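You operate a simulated robot arm through the tools that you are given. There is no shell and no other tool. Be economical: measure what you need, move in short steps, check, and stop when the job is done.

You are at the controls of a simulated robot arm. One attempt, no reset.

TASK
Stack the filter box labelled "AIR" from the top of the workbench on top of the filter box labelled "OIL". Then put the check list on the top of the workbench away on the top shelf of the tall rack. Then put the flat carton labelled "sump" from the top of the workbench on the top shelf of the tall rack. Then fetch the pan and set it on the bench shelf. Then shut the grey drawer. Then put the small tray on the grey bench away on the steel bench. Then open the steel drawer, take the block from the steel bench and put it in the inside the bench drawer, then shut the drawer. Then take the tin that says "putty" from the steel table and leave it on the bench shelf. Then fetch the white box marked "bulbs" from the top shelf of the tall rack and set it on the top of the workbench. Then shut the cabinet door one. Do these in the order given. Set down upright: tin, white box.

The check looks at the end state, three seconds after you hand in, the way a careful person would. Anything else that was tipped, shoved, dropped, spilled or broken makes it a failure.

THE ROBOT
A 7-joint arm with a vacuum gripper on a trunk, on a base that drives. Base frame: it is fixed to the floor where the robot stands at the start and does not move with it; the origin is under the middle of the robot, x ahead of it, y to its left, z up. Units: m, degrees, N and s.
With the tool pointing down near the work surface it reaches from about 0.1 to 0.64 m from the robot's upright axis, wherever it stands. Its first joint turns from -115.0 to 115.0 degrees. Places, roughly: bench shelf [-1.9, -0.5, 0.2]; block (9x5x4 cm) [-2, -0.5, 0.9]; cabinet door one [0.5, -6.5, 1.3]; check list [0.75, 0, 1]; filter box [0.5, -0.25, 1]; flat carton [0.75, -1, 1]; grey drawer [-4, -0.8, 0.8]; inside the bench drawer [-2.3, -0.6, 0.8]; pan (19x18x4 cm) [0.8, -1, 0.9]; small tray (12x10x2 cm) [-4.2, -1.1, 0.9]; steel bench [-2.1, -0.5, 0.9]; steel drawer [-2.3, -0.7, 0.8]; tin [-2.25, -2.75, 1]; top of the workbench [0.7, -0.8, 0.9]; top shelf of the tall rack [-0.1, 1.1, 1]; white box [0.25, 1.25, 1]. Payload 2.55 kg.
Tool frame: the origin (TCP) lies in the middle of the cups' lips, and z points out of the cups. The gripper has 1 cup of 0.044 m across, covering 0.044 by 0.044 m (tool x, y); the bellows give 0.02 m. With the vacuum on, a cup seals on a smooth face that it is pressed against (1 to 4 N); it does not hold porous or soft things. The pull reaches 55 N.
Orientation is that of the tool frame in the base frame, as a unit quaternion [x, y, z, w]. With the cups facing straight down, the tool's x points along the base's -x, its y along +y and its z along -z.

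THE INTERFACE
- The arm moves only by the tool apply_moves. Its argument "moves" is a list of rows, each a list of 7 numbers: the shift along the tool's x, y, z in units of 40 mm (1.0 is 40 mm), then the turn, a rotation vector about the tool's x, y, z in units of 8 degrees (1.0 is 8 degrees), then the vacuum: 1 switches it on, 0 off. In form: [[x, y, z, rx, ry, rz, suction], ...]. A call has 1 to 20 rows; each row shifts and turns the commanded pose from where the row before left it, along the tool's axes as they then stand. A call with a number of a shift or a turn outside -1 to 1 is refused whole. Rows are played at 5 a second. More than 0.05 m and 8.6 degrees between two rows, or a gripper value outside its range, and nothing of the call is played. Where a pose cannot be reached the arm comes as near as it can. A force on the tool above 40 N (or 10 N above the force at the start of the call, whichever is more), or a blocked arm, ends the call early, and 0.2 s more pass. The pull builds up within a second once a cup has sealed. Time passes only in rows, and 0.2 s behind the last, so rows that do not move give it time. The reply holds the time, the measured pose of the TCP, the force on the tool along the base axes and the pull of the vacuum, in the units named above and with some noise, with the torque about the TCP (base axes, N m) and any sound that the robot's microphone picked up.
- Cameras (640 x 400 px; columns grow to the right, rows downward): "scene" is now at [0.0003, 0.2066, 1.8191]; the picture's right is [0.41, -0.91, 0.00], its down [-0.78, -0.36, -0.51] and it looks along [0.46, 0.21, -0.86] (base axes); focal length 214 px, centre (320, 200). "wrist" rides on the gripper at [0.081, 0.006, -0.172] in the tool frame; the picture's right is [-0.08, 1.00, 0.00], its down [-0.89, -0.07, -0.45] and it looks along [-0.44, -0.04, 0.90] (tool axes); focal length 256 px, centre (320, 200). There is no depth. A picture from a camera that has moved, and an enlarged one, comes with that camera's place and axes in the base frame and with its lens.
- capture(camera): a new picture of that camera. The clock stands still meanwhile.
- lift_body(by): slides the trunk up (or, below 0, down) by that many m; the arm and the scene camera ride with it, the base frame stays. It gives what a move gives, with no picture.
- base_move(legs): drives the robot by 1 to 6 legs, each [ahead, left, turn to the left] in m, m and degrees, along the robot's own axes; the way and the turn of a leg run together, so that a leg with both is an arc; at most 1.5 m and 180 degrees a leg. The arm and the cameras ride along, it lands a little off, and it stops where it bumps. It gives what a move gives.
- aim_head(pan, tilt): turns the head with the scene camera to pan (to the left, within 155 degrees either way) and tilt (down, from -29 to 69), counted from straight ahead of the robot. It gives what a move gives.
- inspect(camera, box): a new picture of the part [left, top, right, bottom] of that camera's present view, enlarged. The clock stands still meanwhile.
- finish_job(): hands the job in; it is judged then, once.

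Go step by step. Nothing tells you exact positions but the pictures and the camera data: compare them with the known pose of the tool, close in by small moves and look again before you grip or let go. The budget is 525 turns and 292 pictures, counting those below and the enlarged ones. Unless the task says otherwise, let go and move clear before handing in.

The tools are called after "Call:" as name(argument=value, ...) on one line, values as JSON. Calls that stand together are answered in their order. apply_moves: Moves the arm, as the interface text tells. Its arguments: {"type":"object","properties":{"moves":{"type":"array","items":{"type":"array","items":{"type":"number"}}}},"required":["moves"]} The other tools are called the same way: lift_body (by) slides the trunk up or down; base_move (legs) drives the base; aim_head (pan, tilt) turns the head that bears the scene camera; capture (camera) takes a picture; inspect (camera, box) takes an enlarged picture of a part of a camera's view; finish_job () hands the job in.

At the start:

```text
time: 0.0
tcp_pos: [0.3694, -0.1433, 1.2485]
orientation: [-0.001, 1.0, 0.001, 0.0]
ft_force: [1.1, -0.1, 0.0]
moment: [-0.02, 0.01, -0.02]
pull: 0.0
trunk travel left (down, up): [-0.928, 0.062]
robot x, y, heading: [0.0003, -0.0007, 0.1]
head pan, tilt: [24.5, 59.4]
```

scene: 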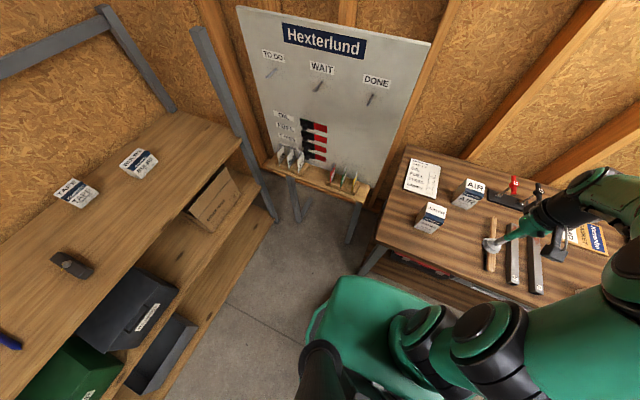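
wrist: 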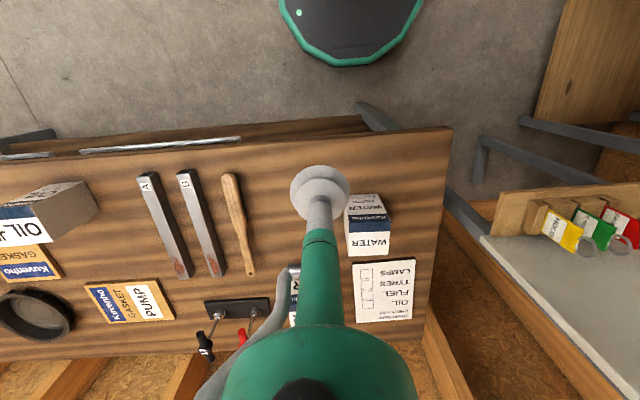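

The workbench lies ahead and to the right, with the check list, AIR and WATER boxes visible. I'll pan the head to see the rest of the bench.

Call:
aim_head(pan=-30, tilt=45)

Call:
capture(camera="scene")

Call:
inspect(camera="wrist", box=[0, 120, 320, 360])

```text
time: 1.2
tcp_pos: [0.3707, -0.1443, 1.2479]
orientation: [0.0, 1.0, -0.001, 0.0]
ft_force: [0.3, 0.3, -0.4]
moment: [0.02, 0.0, -0.02]
pull: 0.0
trunk travel left (down, up): [-0.928, 0.062]
robot x, y, heading: [-0.0005, -0.0025, -0.0]
head pan, tilt: [-30.0, 45.0]
```

```text
289 pictures are left
camera scene: at [0.0095, 0.1381, 1.8378], right [-0.5, -0.87, 0.0], down [-0.61, 0.35, -0.71], along [0.61, -0.35, -0.71], focal length 214 px, centre (320, 200)
```

scene: 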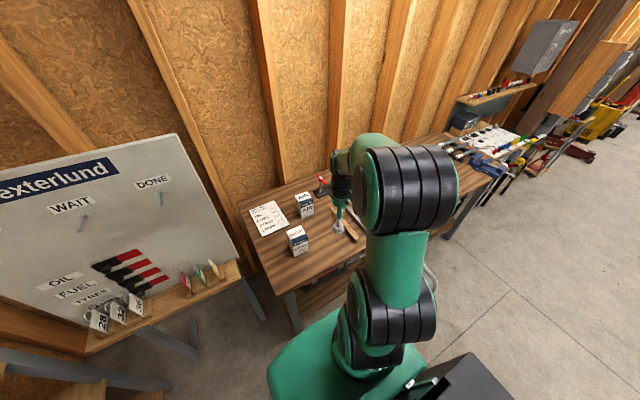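

```text
1.67 times, centred on (160, 240) of wrist
camera zoom: at [0.2887, -0.1389, 1.422], right [0.08, 1.0, 0.0], down [0.89, -0.07, 0.45], along [0.44, -0.04, -0.9], focal length 427 px, centre (587, 133)
```

zoom: 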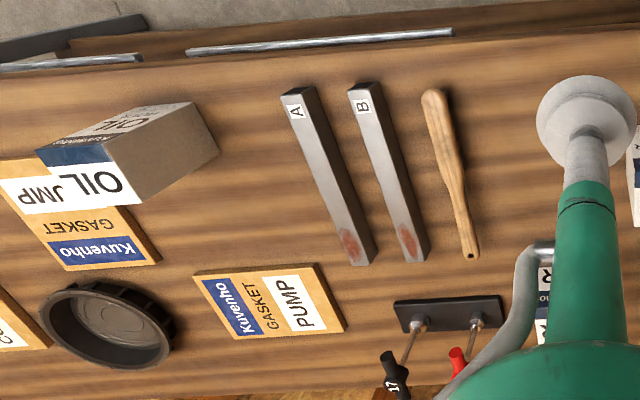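

The boxes are small in this view; I'll enlarge the relevant part.

Call:
inspect(camera="scene", box=[236, 165, 364, 265])

Call:
inspect(camera="wrist", box=[260, 160, 460, 340])

```text
4.00 times, centred on (300, 215) of scene
camera zoom: at [0.0095, 0.1381, 1.8378], right [-0.5, -0.87, 0.0], down [-0.61, 0.35, -0.71], along [0.61, -0.35, -0.71], focal length 858 px, centre (400, 140)
```

zoom: 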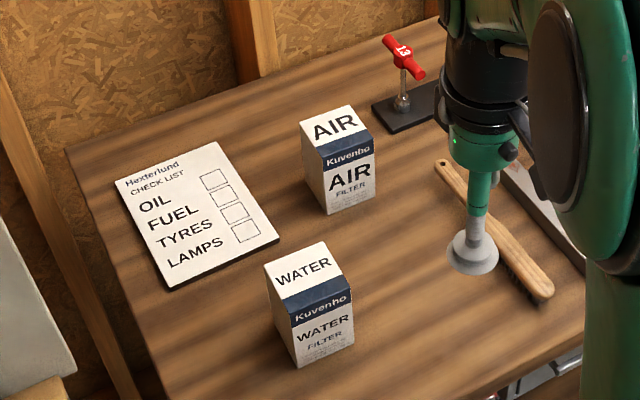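

```text
2.22 times, centred on (360, 250) of wrist
camera zoom: at [0.2887, -0.1389, 1.422], right [0.08, 1.0, 0.0], down [0.89, -0.07, 0.45], along [0.44, -0.04, -0.9], focal length 569 px, centre (231, 89)
```

zoom: 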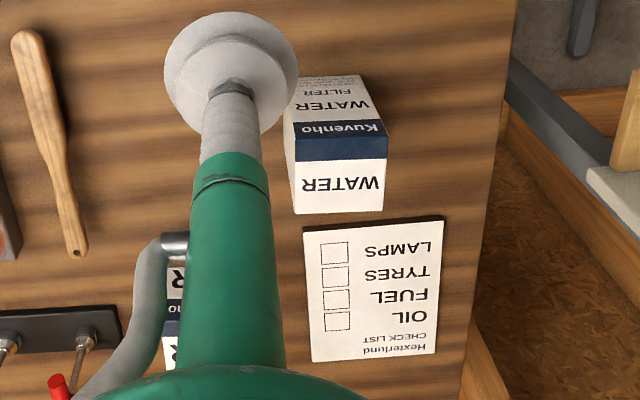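

AIR sits at about (0.82, -0.22) with its top near z 0.97, which is beyond reach from here. I'll check the clearance between the base and the bench before driving closer.

Call:
aim_head(pan=20, tilt=69)

Call:
capture(camera="scene")

```text
time: 2.4
tcp_pos: [0.3703, -0.1424, 1.2488]
orientation: [0.0, 1.0, 0.0, 0.0]
ft_force: [0.7, 0.1, 0.2]
moment: [-0.01, -0.02, -0.02]
pull: 0.1
trunk travel left (down, up): [-0.928, 0.062]
robot x, y, heading: [0.001, -0.0004, 0.3]
head pan, tilt: [20.0, 68.8]
```

```text
285 pictures are left
camera scene: at [-0.0084, 0.1978, 1.809], right [0.34, -0.94, 0.0], down [-0.88, -0.32, -0.36], along [0.34, 0.12, -0.93], focal length 214 px, centre (320, 200)
```

scene: 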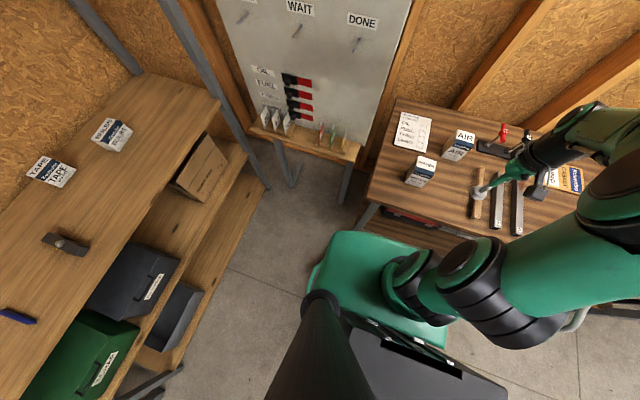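

The bench's front edge is at x≈0.40 and the robot's base front at about 0.3. I'll edge up to the bench carefully, sideways in front of AIR.

Call:
base_move(legs=[[0, -0.2, 0], [0.06, 0, 0]])

Call:
aim_head(pan=45, tilt=69)

Call:
capture(camera="scene")

```text
time: 4.6
tcp_pos: [0.4305, -0.3439, 1.2474]
orientation: [0.001, 1.0, -0.001, -0.001]
ft_force: [0.9, -0.2, 0.2]
moment: [0.02, 0.02, 0.0]
pull: 0.0
trunk travel left (down, up): [-0.928, 0.062]
robot x, y, heading: [0.0588, -0.2015, 0.0]
head pan, tilt: [20.0, 68.8]
```

```text
time: 5.5
tcp_pos: [0.43, -0.3451, 1.249]
orientation: [0.001, 1.0, 0.0, 0.0]
ft_force: [0.0, -0.5, 0.1]
moment: [-0.02, 0.0, -0.02]
pull: 0.1
trunk travel left (down, up): [-0.928, 0.062]
robot x, y, heading: [0.0607, -0.1974, -0.1]
head pan, tilt: [45.0, 68.8]
```

```text
284 pictures are left
camera scene: at [0.0376, 0.0176, 1.809], right [0.71, -0.71, 0.0], down [-0.66, -0.66, -0.36], along [0.26, 0.26, -0.93], focal length 214 px, centre (320, 200)
```

scene: 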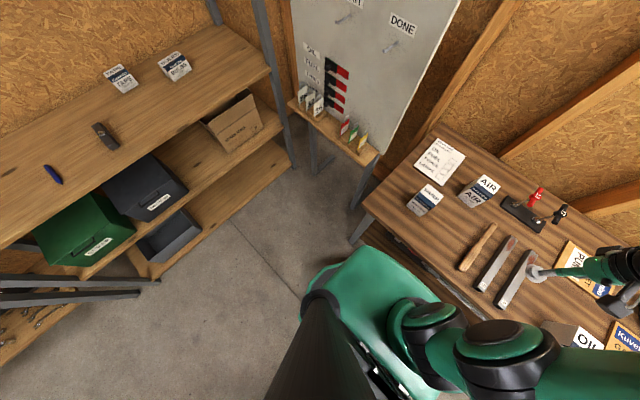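

The base still has room. Next I'll extend the arm high over AIR to test the reach.

Call:
apply_moves(moves=[[-0.975, 0.31, 0, 0, 0, 0, 0], [-0.975, 0.31, 0, 0, 0, 0, 0], [-0.975, 0.31, 0, 0, 0, 0, 0], [-0.975, 0.31, 0, 0, 0, 0, 0], [-0.975, 0.31, 0, 0, 0, 0, 0], [-0.975, 0.31, 0, 0, 0, 0, 0], [-0.975, 0.31, 0, 0, 0, 0, 0], [-0.975, 0.31, 0, 0, 0, 0, 0], [-0.975, 0.31, 0, 0, 0, 0, 0], [-0.975, 0.31, 0, 0, 0, 0, 0], [0, 0, 0, 0, 0, 0, 0]])

Call:
capture(camera="wrist")

Call:
capture(camera="scene")

```text
time: 7.9
tcp_pos: [0.6675, -0.2234, 1.1333]
orientation: [0.001, 1.0, 0.0, 0.009]
ft_force: [0.0, -0.8, 0.0]
moment: [-0.03, -0.01, 0.01]
pull: 0.0
out of reach, approached as far as the arm can: row 2, 3, 4, 5, 6, 7, 8, 9, 10
trunk travel left (down, up): [-0.928, 0.062]
robot x, y, heading: [0.0596, -0.2067, -0.2]
head pan, tilt: [45.0, 68.8]
```

```text
283 pictures are left
camera wrist: at [0.5824, -0.218, 1.3049], right [0.08, 1.0, 0.0], down [0.88, -0.07, 0.46], along [0.46, -0.04, -0.89], focal length 256 px, centre (320, 200)
```

wrist: 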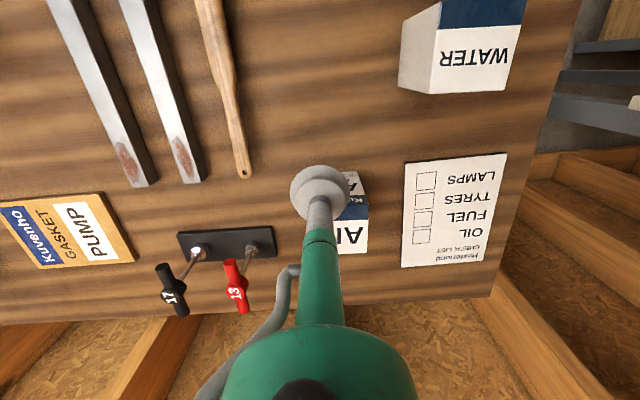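

```text
282 pictures are left
camera scene: at [0.0383, 0.0173, 1.809], right [0.71, -0.71, 0.0], down [-0.66, -0.66, -0.36], along [0.26, 0.26, -0.93], focal length 214 px, centre (320, 200)
```

scene: 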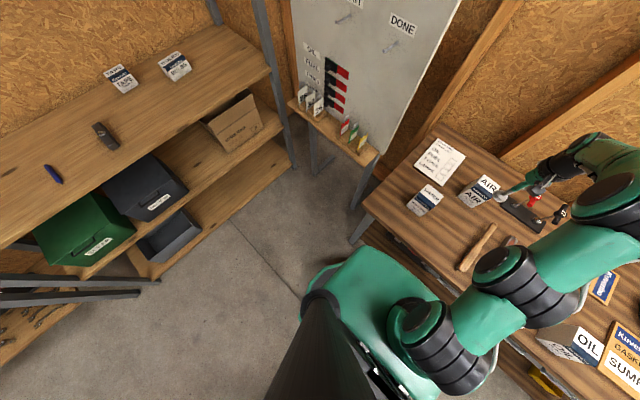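

The arm stops about 0.61 m out at this height. I'll look under the bench front to see whether the base can roll in further.

Call:
inspect(camera="scene", box=[300, 180, 620, 380])

```text
2.00 times, centred on (460, 280) of scene
camera zoom: at [0.0383, 0.0173, 1.809], right [0.71, -0.71, 0.0], down [-0.66, -0.66, -0.36], along [0.26, 0.26, -0.93], focal length 429 px, centre (40, 40)
```

zoom: 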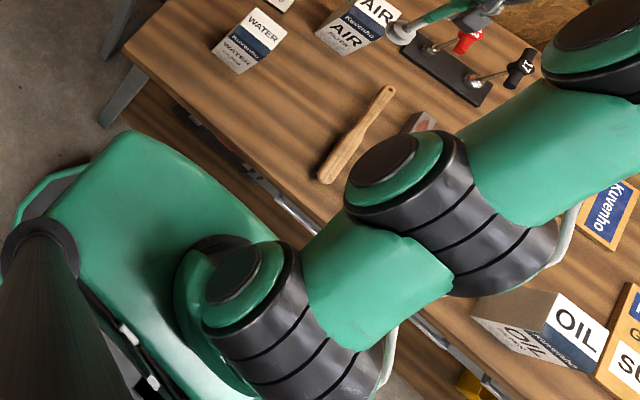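

The bench front carries metal rails and a lower shelf, but the base still has several centimetres. I'll creep forward.

Call:
base_move(legs=[[0.05, 0.0, 0]])

Call:
aim_head(pan=75, tilt=69)

Call:
capture(camera="scene")

```text
time: 8.8
tcp_pos: [0.7158, -0.2224, 1.1325]
orientation: [0.001, 1.0, -0.001, 0.009]
ft_force: [-0.2, -0.7, -0.2]
moment: [0.02, -0.02, 0.01]
pull: 0.0
trunk travel left (down, up): [-0.928, 0.062]
robot x, y, heading: [0.1082, -0.2001, 0.0]
head pan, tilt: [45.0, 68.8]
```

```text
time: 9.7
tcp_pos: [0.716, -0.2224, 1.1328]
orientation: [0.0, 1.0, -0.001, 0.008]
ft_force: [-0.1, 0.4, 0.5]
moment: [0.02, 0.02, -0.04]
pull: 0.1
trunk travel left (down, up): [-0.928, 0.062]
robot x, y, heading: [0.1105, -0.1999, -0.1]
head pan, tilt: [75.0, 68.8]
```

```text
280 pictures are left
camera scene: at [0.0617, 0.032, 1.809], right [0.97, -0.26, 0.0], down [-0.24, -0.9, -0.36], along [0.09, 0.35, -0.93], focal length 214 px, centre (320, 200)
```

scene: 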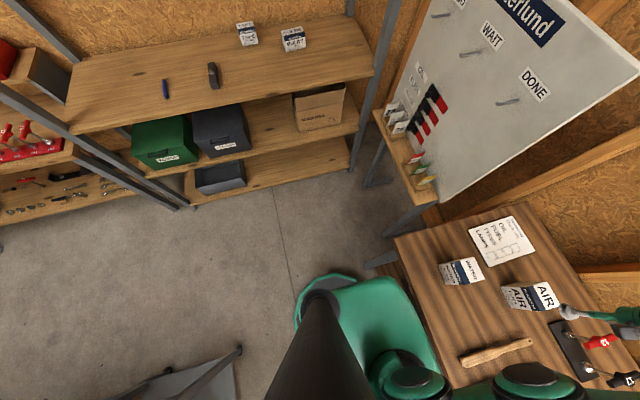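

The base is clear. Next I'll reach forward and slightly down to see what reach the lower height gives.

Call:
apply_moves(moves=[[-0.6, 0, 0.3, 0, 0, 0, 0], [-0.6, 0, 0.3, 0, 0, 0, 0], [-0.6, 0, 0.3, 0, 0, 0, 0], [-0.6, 0, 0.3, 0, 0, 0, 0], [0, 0, 0, 0, 0, 0, 0]])

Call:
capture(camera="wrist")

```text
time: 10.9
tcp_pos: [0.7544, -0.2207, 1.0586]
orientation: [0.001, 1.0, -0.001, 0.009]
ft_force: [0.3, -1.4, 0.1]
moment: [-0.01, -0.03, -0.01]
pull: 0.1
out of reach, approached as far as the arm can: row 1, 2, 3, 4
trunk travel left (down, up): [-0.928, 0.062]
robot x, y, heading: [0.1075, -0.202, -0.3]
head pan, tilt: [75.0, 68.8]
```

```text
279 pictures are left
camera wrist: at [0.6701, -0.2166, 1.2315], right [0.08, 1.0, 0.0], down [0.88, -0.07, 0.46], along [0.46, -0.04, -0.89], focal length 256 px, centre (320, 200)
```

wrist: 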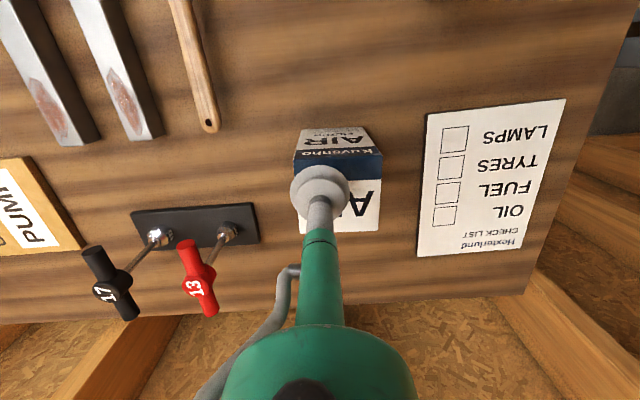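

At this height the reach is 0.647 m, and lowering the trunk should extend it to about 0.71. I'll retract and raise the arm, lower the trunk 0.2 m, and extend again over AIR at about (0.815, -0.206).

Call:
apply_moves(moves=[[1, 0, -0.9, 0, 0, 0, 0], [1, 0, -1, 0, 0, 0, 0], [1, 0, -1, 0, 0, 0, 0], [1, 0, -1, 0, 0, 0, 0], [0, 0, -0.9, 0, 0, 0, 0], [0, 0, 0, 0, 0, 0, 0]])

Call:
lift_body(by=-0.2)

```text
refused: row 1 steps farther than a row can; nothing moved
```

```text
time: 11.9
tcp_pos: [0.7588, -0.2207, 1.0001]
orientation: [0.001, 1.0, 0.0, 0.015]
ft_force: [-9.4, 1.9, 15.7]
moment: [-0.03, -0.29, 0.04]
pull: 0.2
trunk travel left (down, up): [-0.859, 0.131]
robot x, y, heading: [0.1059, -0.2032, -0.2]
head pan, tilt: [75.0, 68.8]
stopped: the force on the tool passed its limit (the readings are from after the stop); the commanded pose is now the measured one
```

The refused arm move let the trunk lowering press the cup onto the box, and it stopped at 16 N. I'll raise the trunk again straight away and look.

Call:
lift_body(by=0.065)

Call:
capture(camera="wrist")

```text
time: 13.0
tcp_pos: [0.7592, -0.2218, 1.0621]
orientation: [0.001, 1.0, -0.001, 0.014]
ft_force: [1.0, -0.3, 0.5]
moment: [0.05, 0.02, -0.04]
pull: 0.1
trunk travel left (down, up): [-0.924, 0.066]
robot x, y, heading: [0.11, -0.2031, 0.2]
head pan, tilt: [75.0, 68.8]
```

```text
278 pictures are left
camera wrist: at [0.6733, -0.2169, 1.2338], right [0.08, 1.0, 0.0], down [0.88, -0.07, 0.47], along [0.47, -0.04, -0.88], focal length 256 px, centre (320, 200)
```

wrist: 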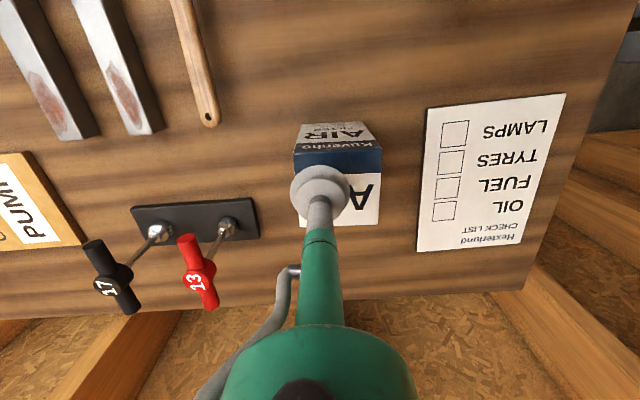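

AIR hasn't visibly moved, and its top is at about z 0.99–1.0. I'll retract the arm with legal steps first.

Call:
apply_moves(moves=[[0.3, 0, -0.8, 0, 0, 0, 0], [0.7, 0, -0.8, 0, 0, 0, 0], [0.7, 0, -0.8, 0, 0, 0, 0], [0.7, 0, -0.8, 0, 0, 0, 0], [0.7, 0, -0.8, 0, 0, 0, 0], [0.7, 0, -0.8, 0, 0, 0, 0], [0, 0, 0, 0, 0, 0, 0]])

```text
time: 14.6
tcp_pos: [0.5987, -0.2197, 1.2407]
orientation: [0.001, 1.0, -0.001, 0.013]
ft_force: [0.8, 0.1, -0.1]
moment: [0.01, 0.06, 0.04]
pull: 0.0
out of reach, approached as far as the arm can: row 6
trunk travel left (down, up): [-0.924, 0.066]
robot x, y, heading: [0.1108, -0.1987, -0.2]
head pan, tilt: [75.0, 68.8]
```

Call:
lift_body(by=-0.16)

```text
time: 16.4
tcp_pos: [0.5978, -0.2211, 1.0803]
orientation: [0.002, 1.0, -0.001, 0.014]
ft_force: [-0.9, 0.8, -0.9]
moment: [0.0, 0.01, 0.01]
pull: 0.0
trunk travel left (down, up): [-0.764, 0.226]
robot x, y, heading: [0.1097, -0.2014, 0.4]
head pan, tilt: [75.0, 68.8]
```

Now I'll extend over AIR and level the tool.

Call:
apply_moves(moves=[[-0.85, 0.06, 0.1, 0, 0.2, 0, 0], [-0.85, 0.06, 0, 0, 0, 0, 0], [-0.85, 0.06, 0, 0, 0, 0, 0], [-0.85, 0.06, 0, 0, 0, 0, 0], [-0.85, 0.06, 0, 0, 0, 0, 0], [-0.75, 0, 0, 0, 0, 0, 0], [0, 0, 0, 0, 0, 0, 0]])

Call:
capture(camera="wrist")

```text
time: 18.0
tcp_pos: [0.6898, -0.2086, 0.998]
orientation: [0.001, 1.0, 0.0, 0.004]
ft_force: [0.0, 0.6, 0.1]
moment: [0.01, -0.01, 0.01]
pull: 0.0
out of reach, approached as far as the arm can: row 1, 2, 3, 4, 5, 6
trunk travel left (down, up): [-0.764, 0.226]
robot x, y, heading: [0.1116, -0.197, -0.3]
head pan, tilt: [75.0, 68.8]
```

```text
277 pictures are left
camera wrist: at [0.6067, -0.2032, 1.17], right [0.08, 1.0, 0.0], down [0.89, -0.07, 0.45], along [0.45, -0.04, -0.89], focal length 256 px, centre (320, 200)
```

wrist: 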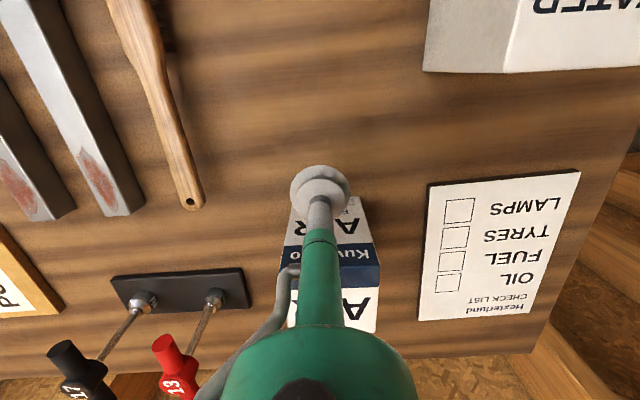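

I had the sign wrong: reach at this height grows with a higher trunk. I'll retract, then raise the trunk fully.

Call:
apply_moves(moves=[[0.6, 0, -0.7, 0, 0, 0, 0], [0.6, 0, -0.7, 0, 0, 0, 0], [0.6, 0, -0.6, 0, 0, 0, 0], [0, 0, 0, 0, 0, 0, 0]])

Call:
lift_body(by=0.226)

Call:
base_move(legs=[[0.035, 0, 0]])

```text
time: 19.0
tcp_pos: [0.6052, -0.2088, 1.0607]
orientation: [0.002, 1.0, -0.001, 0.0]
ft_force: [0.7, -0.7, 0.4]
moment: [0.0, 0.04, -0.03]
pull: 0.1
out of reach, approached as far as the arm can: row 1, 2, 3
trunk travel left (down, up): [-0.764, 0.226]
robot x, y, heading: [0.1097, -0.2003, -0.0]
head pan, tilt: [75.0, 68.8]
```

```text
time: 21.4
tcp_pos: [0.6061, -0.2087, 1.2863]
orientation: [0.001, 1.0, -0.001, 0.0]
ft_force: [0.0, 0.0, -0.4]
moment: [-0.01, 0.01, -0.02]
pull: 0.0
trunk travel left (down, up): [-0.99, 0.0]
robot x, y, heading: [0.1101, -0.1963, -0.2]
head pan, tilt: [75.0, 68.8]
```

```text
time: 22.2
tcp_pos: [0.6375, -0.2082, 1.2895]
orientation: [0.002, 1.0, -0.001, 0.003]
ft_force: [-0.1, 1.1, -0.7]
moment: [-0.01, -0.05, -0.07]
pull: 0.0
trunk travel left (down, up): [-0.99, 0.0]
robot x, y, heading: [0.1387, -0.1984, -0.3]
head pan, tilt: [75.0, 68.8]
```

The base advanced with no bump. I'll lower the tool to z≈1.06 in front of AIR, extend over it, and look.

Call:
apply_moves(moves=[[0, 0, 0.93, 0, 0, 0, 0], [0, 0, 0.93, 0, 0, 0, 0], [0, 0, 0.93, 0, 0, 0, 0], [0, 0, 0.93, 0, 0, 0, 0], [0, 0, 0.93, 0, 0, 0, 0], [0, 0, 0.93, 0, 0, 0, 0], [-0.8, 0, 0, 0, 0, 0, 0], [-0.8, 0, 0, 0, 0, 0, 0], [-0.8, 0, 0, 0, 0, 0, 0], [-0.8, 0, 0, 0, 0, 0, 0], [-0.8, 0, 0, 0, 0, 0, 0], [0, 0, 0, 0, 0, 0, 0]])

Call:
capture(camera="wrist")

Call:
capture(camera="scene")

```text
time: 24.8
tcp_pos: [0.7946, -0.2085, 1.065]
orientation: [0.0, 1.0, -0.001, 0.001]
ft_force: [0.1, 0.6, 0.6]
moment: [0.01, -0.01, 0.0]
pull: 0.1
out of reach, approached as far as the arm can: row 11
trunk travel left (down, up): [-0.99, 0.0]
robot x, y, heading: [0.1414, -0.2038, 0.2]
head pan, tilt: [75.0, 68.8]
```

```text
276 pictures are left
camera wrist: at [0.7124, -0.2042, 1.2387], right [0.08, 1.0, 0.0], down [0.89, -0.07, 0.45], along [0.45, -0.04, -0.89], focal length 256 px, centre (320, 200)
```

wrist: 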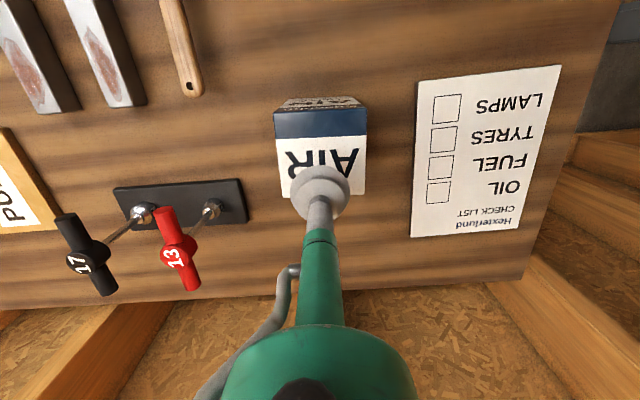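

```text
275 pictures are left
camera scene: at [0.095, 0.032, 1.87], right [0.97, -0.26, 0.0], down [-0.24, -0.9, -0.36], along [0.09, 0.35, -0.93], focal length 214 px, centre (320, 200)
```

scene: 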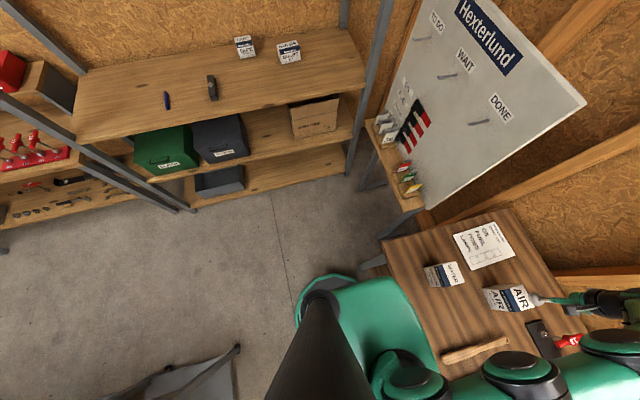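

AIR's top centre works out at (0.785, -0.21), z≈1.0. I'll center on it and go down gently with the vacuum on.

Call:
apply_moves(moves=[[0.24, 0, 0.5, 0, 0, 0, 1], [0, 0, 0.5, 0, 0, 0, 1], [0, 0, 0.4, 0, 0, 0, 1], [0, 0, 0.15, 0, 0, 0, 1], [0, 0, 0.1, 0, 0, 0, 1], [0, 0, 0, 0, 0, 0, 1]])

```text
time: 25.8
tcp_pos: [0.7945, -0.2099, 1.0181]
orientation: [0.0, 1.0, -0.001, 0.013]
ft_force: [-9.5, 0.8, 27.3]
moment: [0.25, 0.6, 0.12]
pull: 54.6
trunk travel left (down, up): [-0.99, 0.0]
robot x, y, heading: [0.144, -0.1995, 0.2]
head pan, tilt: [75.0, 68.8]
stopped in row 4: the force on the tool passed its limit (the readings are from after the stop); the commanded pose is now the measured one
```

The cup has sealed (pull 54.6 N). I'll lift slowly, backing off slightly to stay within reach.

Call:
apply_moves(moves=[[0.0, 0, -0.2, 0, 0, 0, 1], [0, 0, -0.4, 0, 0, 0, 1], [0.3, 0, -0.6, 0, 0, 0, 1], [0.5, 0, -0.6, 0, 0.1, 0, 1], [0.5, 0, -0.6, 0, 0.1, 0, 1], [0.6, 0, -0.6, 0, 0, 0, 1], [0.6, 0, -0.6, 0, 0, 0, 1], [0, 0, 0, 0, 0, 0, 1]])

Call:
aim_head(pan=-50, tilt=55)

Call:
capture(camera="scene")

Call:
capture(camera="wrist")

```text
time: 27.6
tcp_pos: [0.6933, -0.2114, 1.1535]
orientation: [0.001, 1.0, 0.0, -0.006]
ft_force: [0.1, -0.1, -4.1]
moment: [-0.03, 0.04, 0.03]
pull: 54.5
trunk travel left (down, up): [-0.99, 0.0]
robot x, y, heading: [0.1425, -0.2061, -0.3]
head pan, tilt: [75.0, 68.8]
```

```text
time: 29.7
tcp_pos: [0.6917, -0.2108, 1.1553]
orientation: [0.0, 1.0, -0.001, -0.006]
ft_force: [-0.4, -0.9, -5.4]
moment: [-0.01, 0.06, -0.04]
pull: 54.5
trunk travel left (down, up): [-0.99, 0.0]
robot x, y, heading: [0.1454, -0.2014, -0.2]
head pan, tilt: [-50.0, 55.0]
```

```text
274 pictures are left
camera scene: at [0.128, -0.0773, 1.8855], right [-0.77, -0.64, 0.0], down [-0.53, 0.63, -0.57], along [0.37, -0.44, -0.82], focal length 214 px, centre (320, 200)
```

scene: 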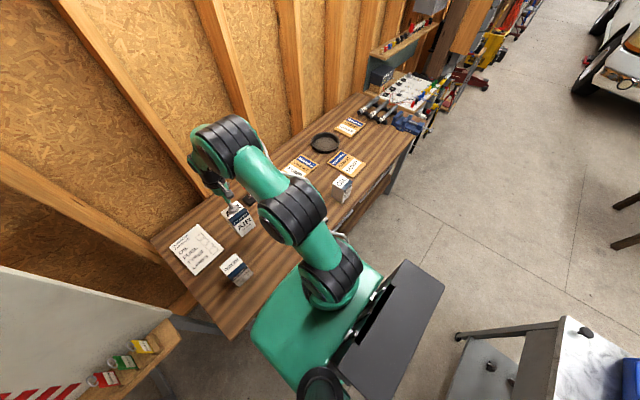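

```text
273 pictures are left
camera wrist: at [0.6121, -0.2059, 1.3295], right [0.08, 1.0, 0.0], down [0.9, -0.07, 0.44], along [0.43, -0.04, -0.9], focal length 256 px, centre (320, 200)
```

wrist: 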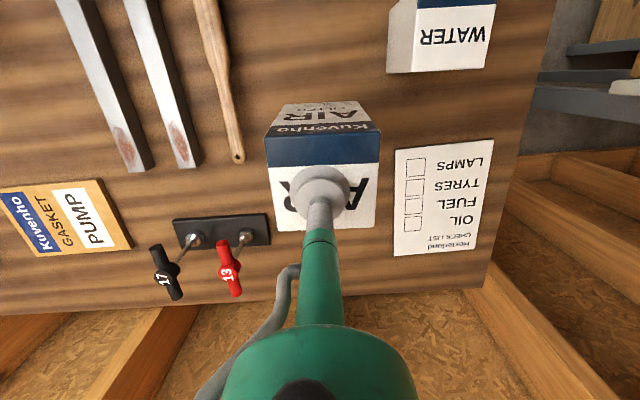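

AIR is held. Next I'll enlarge the view of OIL and the cartons.

Call:
inspect(camera="scene", box=[272, 100, 432, 220])

```text
3.33 times, centred on (352, 160) of scene
camera zoom: at [0.128, -0.0773, 1.8855], right [-0.77, -0.64, 0.0], down [-0.53, 0.63, -0.57], along [0.37, -0.44, -0.82], focal length 715 px, centre (213, 333)
```

zoom: 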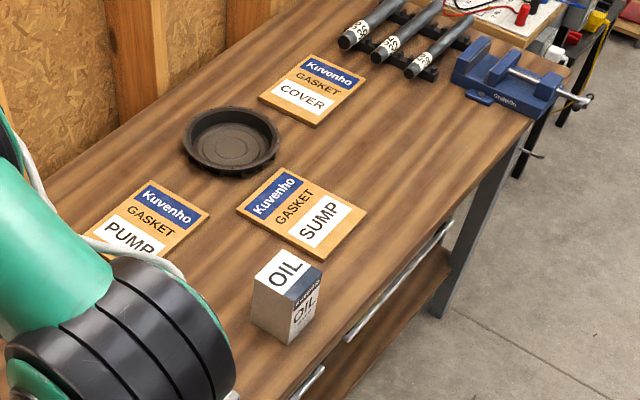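

OIL's top centre is at about (0.497, -0.70), turned roughly 8° counter-clockwise. I'll raise AIR and pull it in, then back off slightly and drive right.

Call:
apply_moves(moves=[[0.6, 0, -0.55, 0, 0, 0, 1], [0.6, 0, -0.55, 0, 0, 0, 1], [0.6, 0, -0.55, 0, 0, 0, 1], [0.6, 0, -0.55, 0, 0, 0, 1], [0.6, 0, -0.55, 0, 0, 0, 1], [0, 0, 0, 0, 0, 0, 1]])

Call:
base_move(legs=[[-0.06, 0, 0], [0, -0.42, 0]])

Call:
capture(camera="wrist")

```text
time: 31.1
tcp_pos: [0.5724, -0.211, 1.2666]
orientation: [0.001, 1.0, -0.001, -0.006]
ft_force: [-0.2, -0.2, -4.4]
moment: [-0.03, 0.02, -0.01]
pull: 54.7
trunk travel left (down, up): [-0.99, 0.0]
robot x, y, heading: [0.1427, -0.2006, -0.1]
head pan, tilt: [-50.0, 55.0]
```

```text
time: 34.3
tcp_pos: [0.5096, -0.6326, 1.266]
orientation: [-0.004, 1.0, -0.002, -0.006]
ft_force: [0.4, -0.3, -4.1]
moment: [-0.01, 0.01, 0.0]
pull: 55.0
trunk travel left (down, up): [-0.99, 0.0]
robot x, y, heading: [0.0814, -0.6224, 0.3]
head pan, tilt: [-50.0, 55.0]
```

```text
271 pictures are left
camera wrist: at [0.4305, -0.6275, 1.4408], right [0.07, 1.0, 0.0], down [0.9, -0.06, 0.44], along [0.43, -0.03, -0.9], focal length 256 px, centre (320, 200)
```

wrist: 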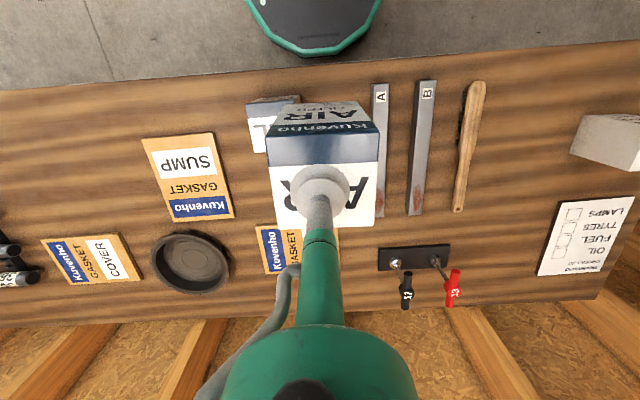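

The fix on OIL agrees. I'll move AIR over it, turn it 8° to match, and look again.

Call:
apply_moves(moves=[[0, -0.6, 0, 0, -0.09, 0, 1], [0.07, -0.6, 0, 0, 0, 0, 1], [0, -0.6, 0, 0, 0, -0.5, 1], [0, 0, 0, 0, 0, -0.5, 1], [0, 0, 0, 0, 0, 0, 1]])

Call:
capture(camera="wrist")

Call:
inspect(camera="scene", box=[160, 100, 480, 300])

```text
time: 35.5
tcp_pos: [0.5086, -0.7044, 1.2672]
orientation: [-0.073, 0.997, 0.0, 0.0]
ft_force: [0.5, -0.3, -4.1]
moment: [0.01, 0.0, -0.03]
pull: 54.6
trunk travel left (down, up): [-0.99, 0.0]
robot x, y, heading: [0.0841, -0.6227, 0.3]
head pan, tilt: [-50.0, 55.0]
```

```text
270 pictures are left
camera wrist: at [0.4266, -0.7117, 1.4394], right [-0.07, 1.0, 0.0], down [0.89, 0.06, 0.45], along [0.45, 0.03, -0.9], focal length 256 px, centre (320, 200)
```

wrist: 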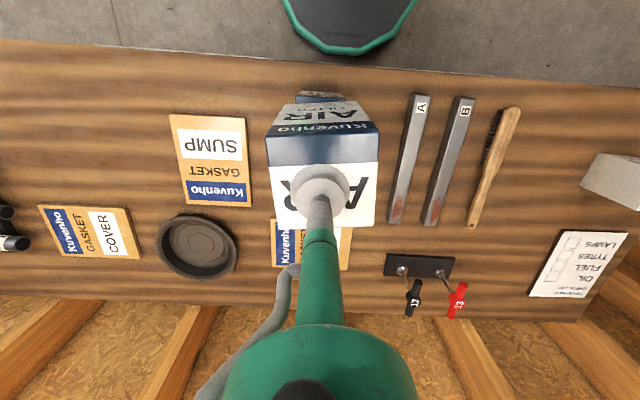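

```text
2.00 times, centred on (320, 200) of scene
camera zoom: at [0.0659, -0.5026, 1.8855], right [-0.76, -0.65, 0.0], down [-0.53, 0.62, -0.57], along [0.37, -0.44, -0.82], focal length 429 px, centre (320, 200)
```

zoom: 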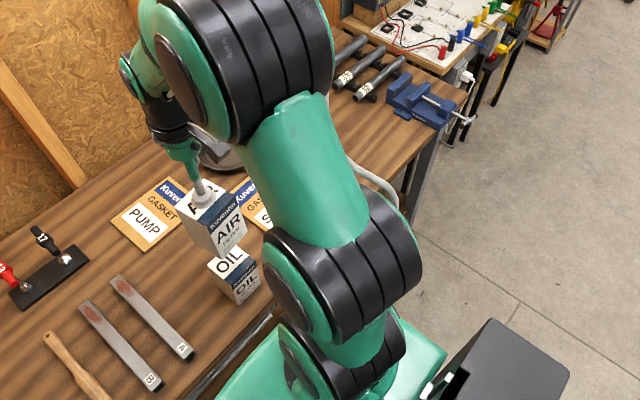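

AIR is lined up over OIL. I'll descend most of the way, then in small steps until the load changes.

Call:
apply_moves(moves=[[0, 0, 0.6, 0, 0, 0, 1], [0, 0, 0.6, 0, 0, 0, 1], [0, 0, 0.3, 0, 0, 0, 1], [0, 0, 0.1, 0, 0, 0, 1], [0, 0, 0, 0, 0, 0, 1]])

Call:
inspect(camera="scene", box=[220, 160, 320, 260])

```text
time: 36.7
tcp_pos: [0.5081, -0.7032, 1.2023]
orientation: [-0.074, 0.997, -0.001, 0.0]
ft_force: [0.1, -1.2, -4.4]
moment: [-0.01, 0.01, 0.0]
pull: 54.5
trunk travel left (down, up): [-0.99, 0.0]
robot x, y, heading: [0.0811, -0.6252, 0.6]
head pan, tilt: [-50.0, 55.0]
```

```text
4.00 times, centred on (270, 210) of scene
camera zoom: at [0.0658, -0.5023, 1.8855], right [-0.76, -0.65, 0.0], down [-0.53, 0.62, -0.57], along [0.37, -0.44, -0.82], focal length 858 px, centre (520, 160)
```

zoom: 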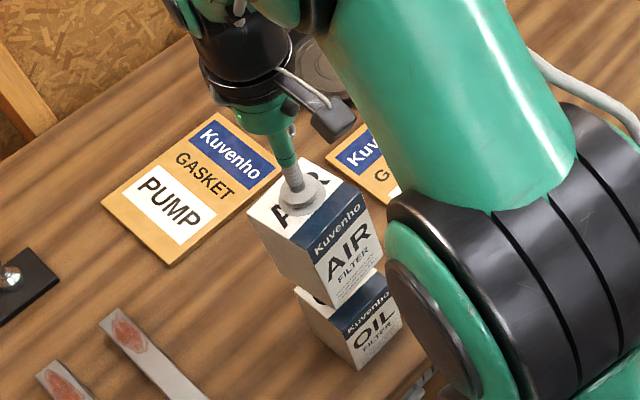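

I'll zoom in on the gap between the two boxes to check the alignment.

Call:
inspect(camera="scene", box=[250, 190, 300, 255])

Call:
aim_head(pan=-15, tilt=60)

Call:
capture(camera="scene")

```text
6.15 times, centred on (275, 222) of scene
camera zoom: at [0.0658, -0.5023, 1.8855], right [-0.76, -0.65, 0.0], down [-0.53, 0.62, -0.57], along [0.37, -0.44, -0.82], focal length 1320 px, centre (597, 62)
```

zoom: 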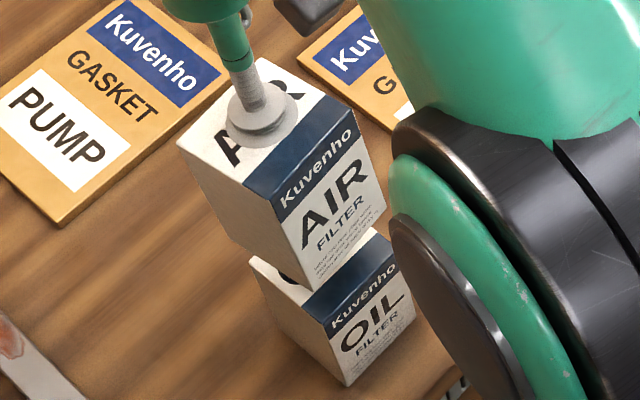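

```text
time: 37.7
tcp_pos: [0.5084, -0.7031, 1.2011]
orientation: [-0.074, 0.997, -0.001, 0.0]
ft_force: [0.7, 0.2, -4.9]
moment: [-0.01, 0.04, -0.03]
pull: 54.5
trunk travel left (down, up): [-0.99, 0.0]
robot x, y, heading: [0.0804, -0.6268, 0.6]
head pan, tilt: [-15.0, 60.0]
```

```text
266 pictures are left
camera scene: at [0.0836, -0.4643, 1.8794], right [-0.25, -0.97, 0.0], down [-0.84, 0.22, -0.5], along [0.48, -0.13, -0.87], focal length 214 px, centre (320, 200)
```

scene: 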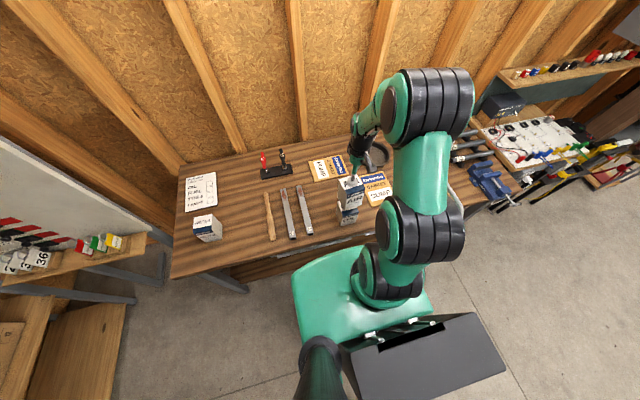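

OIL appears about 15 mm nearer the robot than AIR. I'll shift AIR, then look again from the earlier viewpoint.

Call:
apply_moves(moves=[[0.33, 0.17, 0, 0, 0, 0, 1], [0, 0, 0.15, 0, 0, 0, 1], [0, 0, 0, 0, 0, 0, 1]])

Call:
aim_head(pan=-50, tilt=55)

Call:
inspect(camera="scene", box=[250, 190, 300, 255])

```text
time: 38.5
tcp_pos: [0.4933, -0.6988, 1.197]
orientation: [-0.074, 0.997, -0.001, 0.0]
ft_force: [0.7, 0.1, -4.1]
moment: [0.0, 0.0, 0.0]
pull: 54.9
trunk travel left (down, up): [-0.99, 0.0]
robot x, y, heading: [0.0817, -0.6263, 0.6]
head pan, tilt: [-15.0, 60.0]
```

```text
time: 39.5
tcp_pos: [0.4955, -0.698, 1.197]
orientation: [-0.074, 0.997, -0.002, 0.0]
ft_force: [0.9, -0.5, -4.2]
moment: [0.02, 0.04, 0.01]
pull: 54.8
trunk travel left (down, up): [-0.99, 0.0]
robot x, y, heading: [0.0853, -0.6253, 0.6]
head pan, tilt: [-50.0, 55.0]
```

```text
6.15 times, centred on (275, 222) of scene
camera zoom: at [0.066, -0.5023, 1.8855], right [-0.76, -0.65, 0.0], down [-0.53, 0.62, -0.57], along [0.37, -0.44, -0.82], focal length 1320 px, centre (597, 62)
```

zoom: 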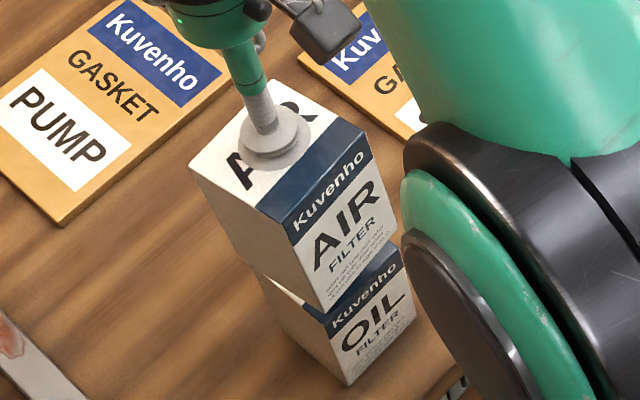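

They line up now with a gap of about 2–3 cm. I'll descend in small steps until contact.

Call:
apply_moves(moves=[[0, 0, 0.15, 0, 0, 0, 1], [0, 0, 0.15, 0, 0, 0, 1], [0, 0, 0, 0, 0, 0, 1]])

Call:
apply_moves(moves=[[0, 0, 0.1, 0, 0, 0, 1], [0, 0, 0, 0, 0, 0, 1]])

```text
time: 40.3
tcp_pos: [0.4954, -0.7003, 1.1839]
orientation: [-0.074, 0.997, -0.001, 0.0]
ft_force: [-0.3, 0.3, -4.0]
moment: [-0.06, 0.01, -0.05]
pull: 54.5
trunk travel left (down, up): [-0.99, 0.0]
robot x, y, heading: [0.0806, -0.6249, 0.7]
head pan, tilt: [-50.0, 55.0]
```

```text
time: 40.9
tcp_pos: [0.4957, -0.7004, 1.179]
orientation: [-0.074, 0.997, 0.0, -0.001]
ft_force: [-0.3, -0.9, -4.6]
moment: [-0.02, 0.01, 0.02]
pull: 55.0
trunk travel left (down, up): [-0.99, 0.0]
robot x, y, heading: [0.0832, -0.628, 0.6]
head pan, tilt: [-50.0, 55.0]
```

Call:
apply_moves(moves=[[0, 0, 0.1, 0, 0, 0, 1], [0, 0, 0, 0, 0, 0, 1]])

Call:
apply_moves(moves=[[0, 0, 0.1, 0, 0, 0, 1], [0, 0, 0, 0, 0, 0, 1]])

```text
time: 41.5
tcp_pos: [0.4961, -0.6993, 1.1752]
orientation: [-0.074, 0.997, -0.001, 0.001]
ft_force: [-0.6, 0.5, -3.4]
moment: [-0.01, -0.03, 0.03]
pull: 54.4
trunk travel left (down, up): [-0.99, 0.0]
robot x, y, heading: [0.083, -0.6252, 0.5]
head pan, tilt: [-50.0, 55.0]
```

```text
time: 42.1
tcp_pos: [0.4949, -0.699, 1.1723]
orientation: [-0.074, 0.997, -0.001, 0.0]
ft_force: [-0.1, 0.2, -4.7]
moment: [-0.03, 0.04, 0.02]
pull: 54.8
trunk travel left (down, up): [-0.99, 0.0]
robot x, y, heading: [0.084, -0.6259, 0.5]
head pan, tilt: [-50.0, 55.0]
```

Call:
inspect(camera="scene", box=[250, 190, 300, 255])

Call:
apply_moves(moves=[[0, 0, 0.1, 0, 0, 0, 1], [0, 0, 0, 0, 0, 0, 1]])

```text
6.15 times, centred on (275, 222) of scene
camera zoom: at [0.0657, -0.5023, 1.8855], right [-0.76, -0.65, 0.0], down [-0.53, 0.62, -0.57], along [0.37, -0.44, -0.82], focal length 1320 px, centre (597, 62)
```

zoom: 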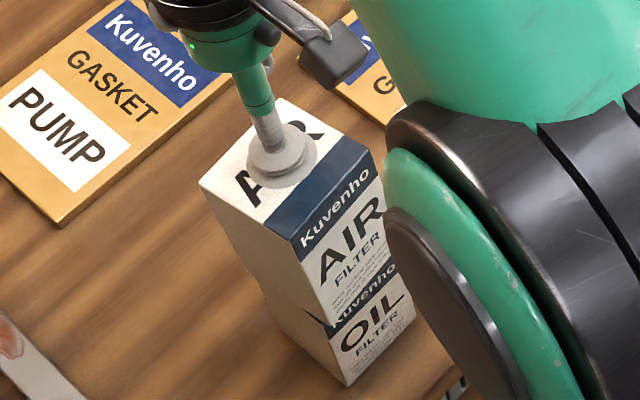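

```text
time: 42.7
tcp_pos: [0.4945, -0.7002, 1.1681]
orientation: [-0.074, 0.997, -0.001, 0.0]
ft_force: [0.0, -0.1, -4.0]
moment: [0.0, -0.03, 0.01]
pull: 54.9
trunk travel left (down, up): [-0.99, 0.0]
robot x, y, heading: [0.0789, -0.6248, 0.9]
head pan, tilt: [-50.0, 55.0]
```

Call:
apply_moves(moves=[[0, 0, 0.1, 0, 0, 0, 1], [0, 0, 0, 0, 0, 0, 1]])

Call:
apply_moves(moves=[[0, 0, 0.1, 0, 0, 0, 1], [0, 0, 0, 0, 0, 0, 1]])

Call:
inspect(camera="scene", box=[255, 200, 295, 252])

```text
time: 43.3
tcp_pos: [0.4952, -0.6999, 1.1645]
orientation: [-0.074, 0.997, -0.001, 0.001]
ft_force: [-0.6, -0.7, -4.0]
moment: [-0.01, -0.03, 0.0]
pull: 54.9
trunk travel left (down, up): [-0.99, 0.0]
robot x, y, heading: [0.0825, -0.6265, 0.4]
head pan, tilt: [-50.0, 55.0]
```

```text
time: 43.9
tcp_pos: [0.4939, -0.6989, 1.16]
orientation: [-0.074, 0.997, -0.001, 0.001]
ft_force: [0.0, -0.7, -3.8]
moment: [-0.06, 0.03, 0.0]
pull: 55.2
trunk travel left (down, up): [-0.99, 0.0]
robot x, y, heading: [0.082, -0.6285, 0.7]
head pan, tilt: [-50.0, 55.0]
```

```text
7.69 times, centred on (275, 226) of scene
camera zoom: at [0.0657, -0.5023, 1.8855], right [-0.76, -0.65, 0.0], down [-0.53, 0.62, -0.57], along [0.37, -0.44, -0.82], focal length 1650 px, centre (666, 0)
```

zoom: 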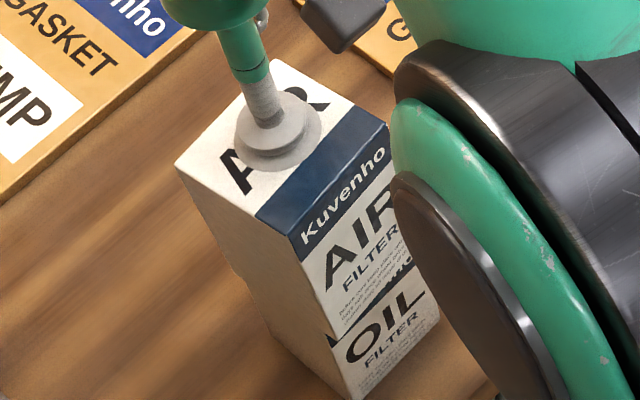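

Working back through the numbers, the bench surface is really near z 0.90 and the boxes about 0.125 m tall. The gap was bigger than I assumed, so my shift overshot, and I'll undo it.

Call:
apply_moves(moves=[[-0.33, -0.12, 0, 0, 0, 0, 1], [0, 0, 0, 0, 0, 0, 1]])

Call:
inspect(camera="scene", box=[255, 200, 295, 252])

```text
time: 44.5
tcp_pos: [0.5079, -0.7033, 1.1596]
orientation: [-0.074, 0.997, -0.001, 0.001]
ft_force: [0.1, 0.8, -4.2]
moment: [-0.03, 0.0, -0.01]
pull: 54.9
trunk travel left (down, up): [-0.99, 0.0]
robot x, y, heading: [0.0823, -0.6216, 0.6]
head pan, tilt: [-50.0, 55.0]
```

```text
7.69 times, centred on (275, 226) of scene
camera zoom: at [0.065, -0.5022, 1.8855], right [-0.76, -0.65, 0.0], down [-0.53, 0.62, -0.57], along [0.37, -0.44, -0.82], focal length 1650 px, centre (666, 0)
```

zoom: 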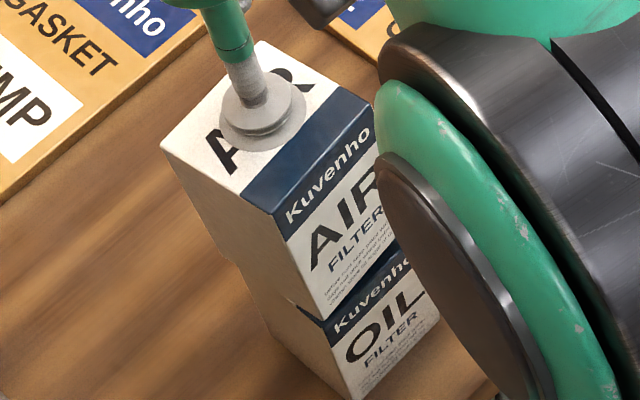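

Alignment looks right now. I'll descend in 3 mm steps to contact.

Call:
apply_moves(moves=[[0, 0, 0.1, 0, 0, 0, 1], [0, 0, 0.05, 0, 0, 0, 1], [0, 0, 0, 0, 0, 0, 1]])

Call:
apply_moves(moves=[[0, 0, 0.08, 0, 0, 0, 1], [0, 0, 0, 0, 0, 0, 1]])

Call:
apply_moves(moves=[[0, 0, 0.08, 0, 0, 0, 1], [0, 0, 0, 0, 0, 0, 1]])

```text
time: 45.3
tcp_pos: [0.5081, -0.7025, 1.1543]
orientation: [-0.075, 0.997, -0.001, 0.0]
ft_force: [-0.7, 0.6, -4.4]
moment: [-0.03, -0.04, -0.03]
pull: 54.9
trunk travel left (down, up): [-0.99, 0.0]
robot x, y, heading: [0.0821, -0.6259, 0.5]
head pan, tilt: [-50.0, 55.0]
```

```text
time: 45.9
tcp_pos: [0.5086, -0.7037, 1.1505]
orientation: [-0.074, 0.997, 0.0, 0.001]
ft_force: [-0.4, 0.3, -4.9]
moment: [-0.07, 0.05, 0.01]
pull: 54.8
trunk travel left (down, up): [-0.99, 0.0]
robot x, y, heading: [0.0864, -0.6202, 0.4]
head pan, tilt: [-50.0, 55.0]
```

```text
time: 46.5
tcp_pos: [0.5073, -0.7023, 1.146]
orientation: [-0.074, 0.997, 0.0, 0.0]
ft_force: [-0.5, 0.9, -5.1]
moment: [-0.02, 0.02, 0.0]
pull: 55.1
trunk travel left (down, up): [-0.99, 0.0]
robot x, y, heading: [0.0856, -0.6256, 0.7]
head pan, tilt: [-50.0, 55.0]
```

Call:
apply_moves(moves=[[0, 0, 0.08, 0, 0, 0, 1], [0, 0, 0, 0, 0, 0, 1]])

Call:
apply_moves(moves=[[0, 0, 0.08, 0, 0, 0, 1], [0, 0, 0, 0, 0, 0, 1]])

Call:
inspect(camera="scene", box=[255, 200, 295, 252])

```text
time: 47.1
tcp_pos: [0.5072, -0.7029, 1.1436]
orientation: [-0.075, 0.997, 0.0, 0.0]
ft_force: [-0.4, -0.3, -3.7]
moment: [-0.02, -0.02, -0.03]
pull: 55.1
trunk travel left (down, up): [-0.99, 0.0]
robot x, y, heading: [0.0825, -0.625, 0.5]
head pan, tilt: [-50.0, 55.0]
```

```text
time: 47.7
tcp_pos: [0.5071, -0.7041, 1.142]
orientation: [-0.074, 0.997, 0.0, 0.002]
ft_force: [-2.4, -1.7, 6.2]
moment: [0.21, -0.01, -0.01]
pull: 54.8
trunk travel left (down, up): [-0.99, 0.0]
robot x, y, heading: [0.0797, -0.6262, 0.2]
head pan, tilt: [-50.0, 55.0]
```

```text
7.69 times, centred on (275, 226) of scene
camera zoom: at [0.0642, -0.5026, 1.8857], right [-0.76, -0.65, 0.0], down [-0.53, 0.62, -0.57], along [0.37, -0.44, -0.82], focal length 1650 px, centre (666, 0)
```

zoom: 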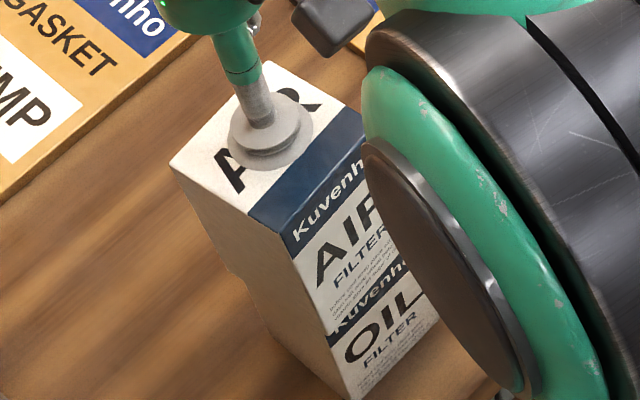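

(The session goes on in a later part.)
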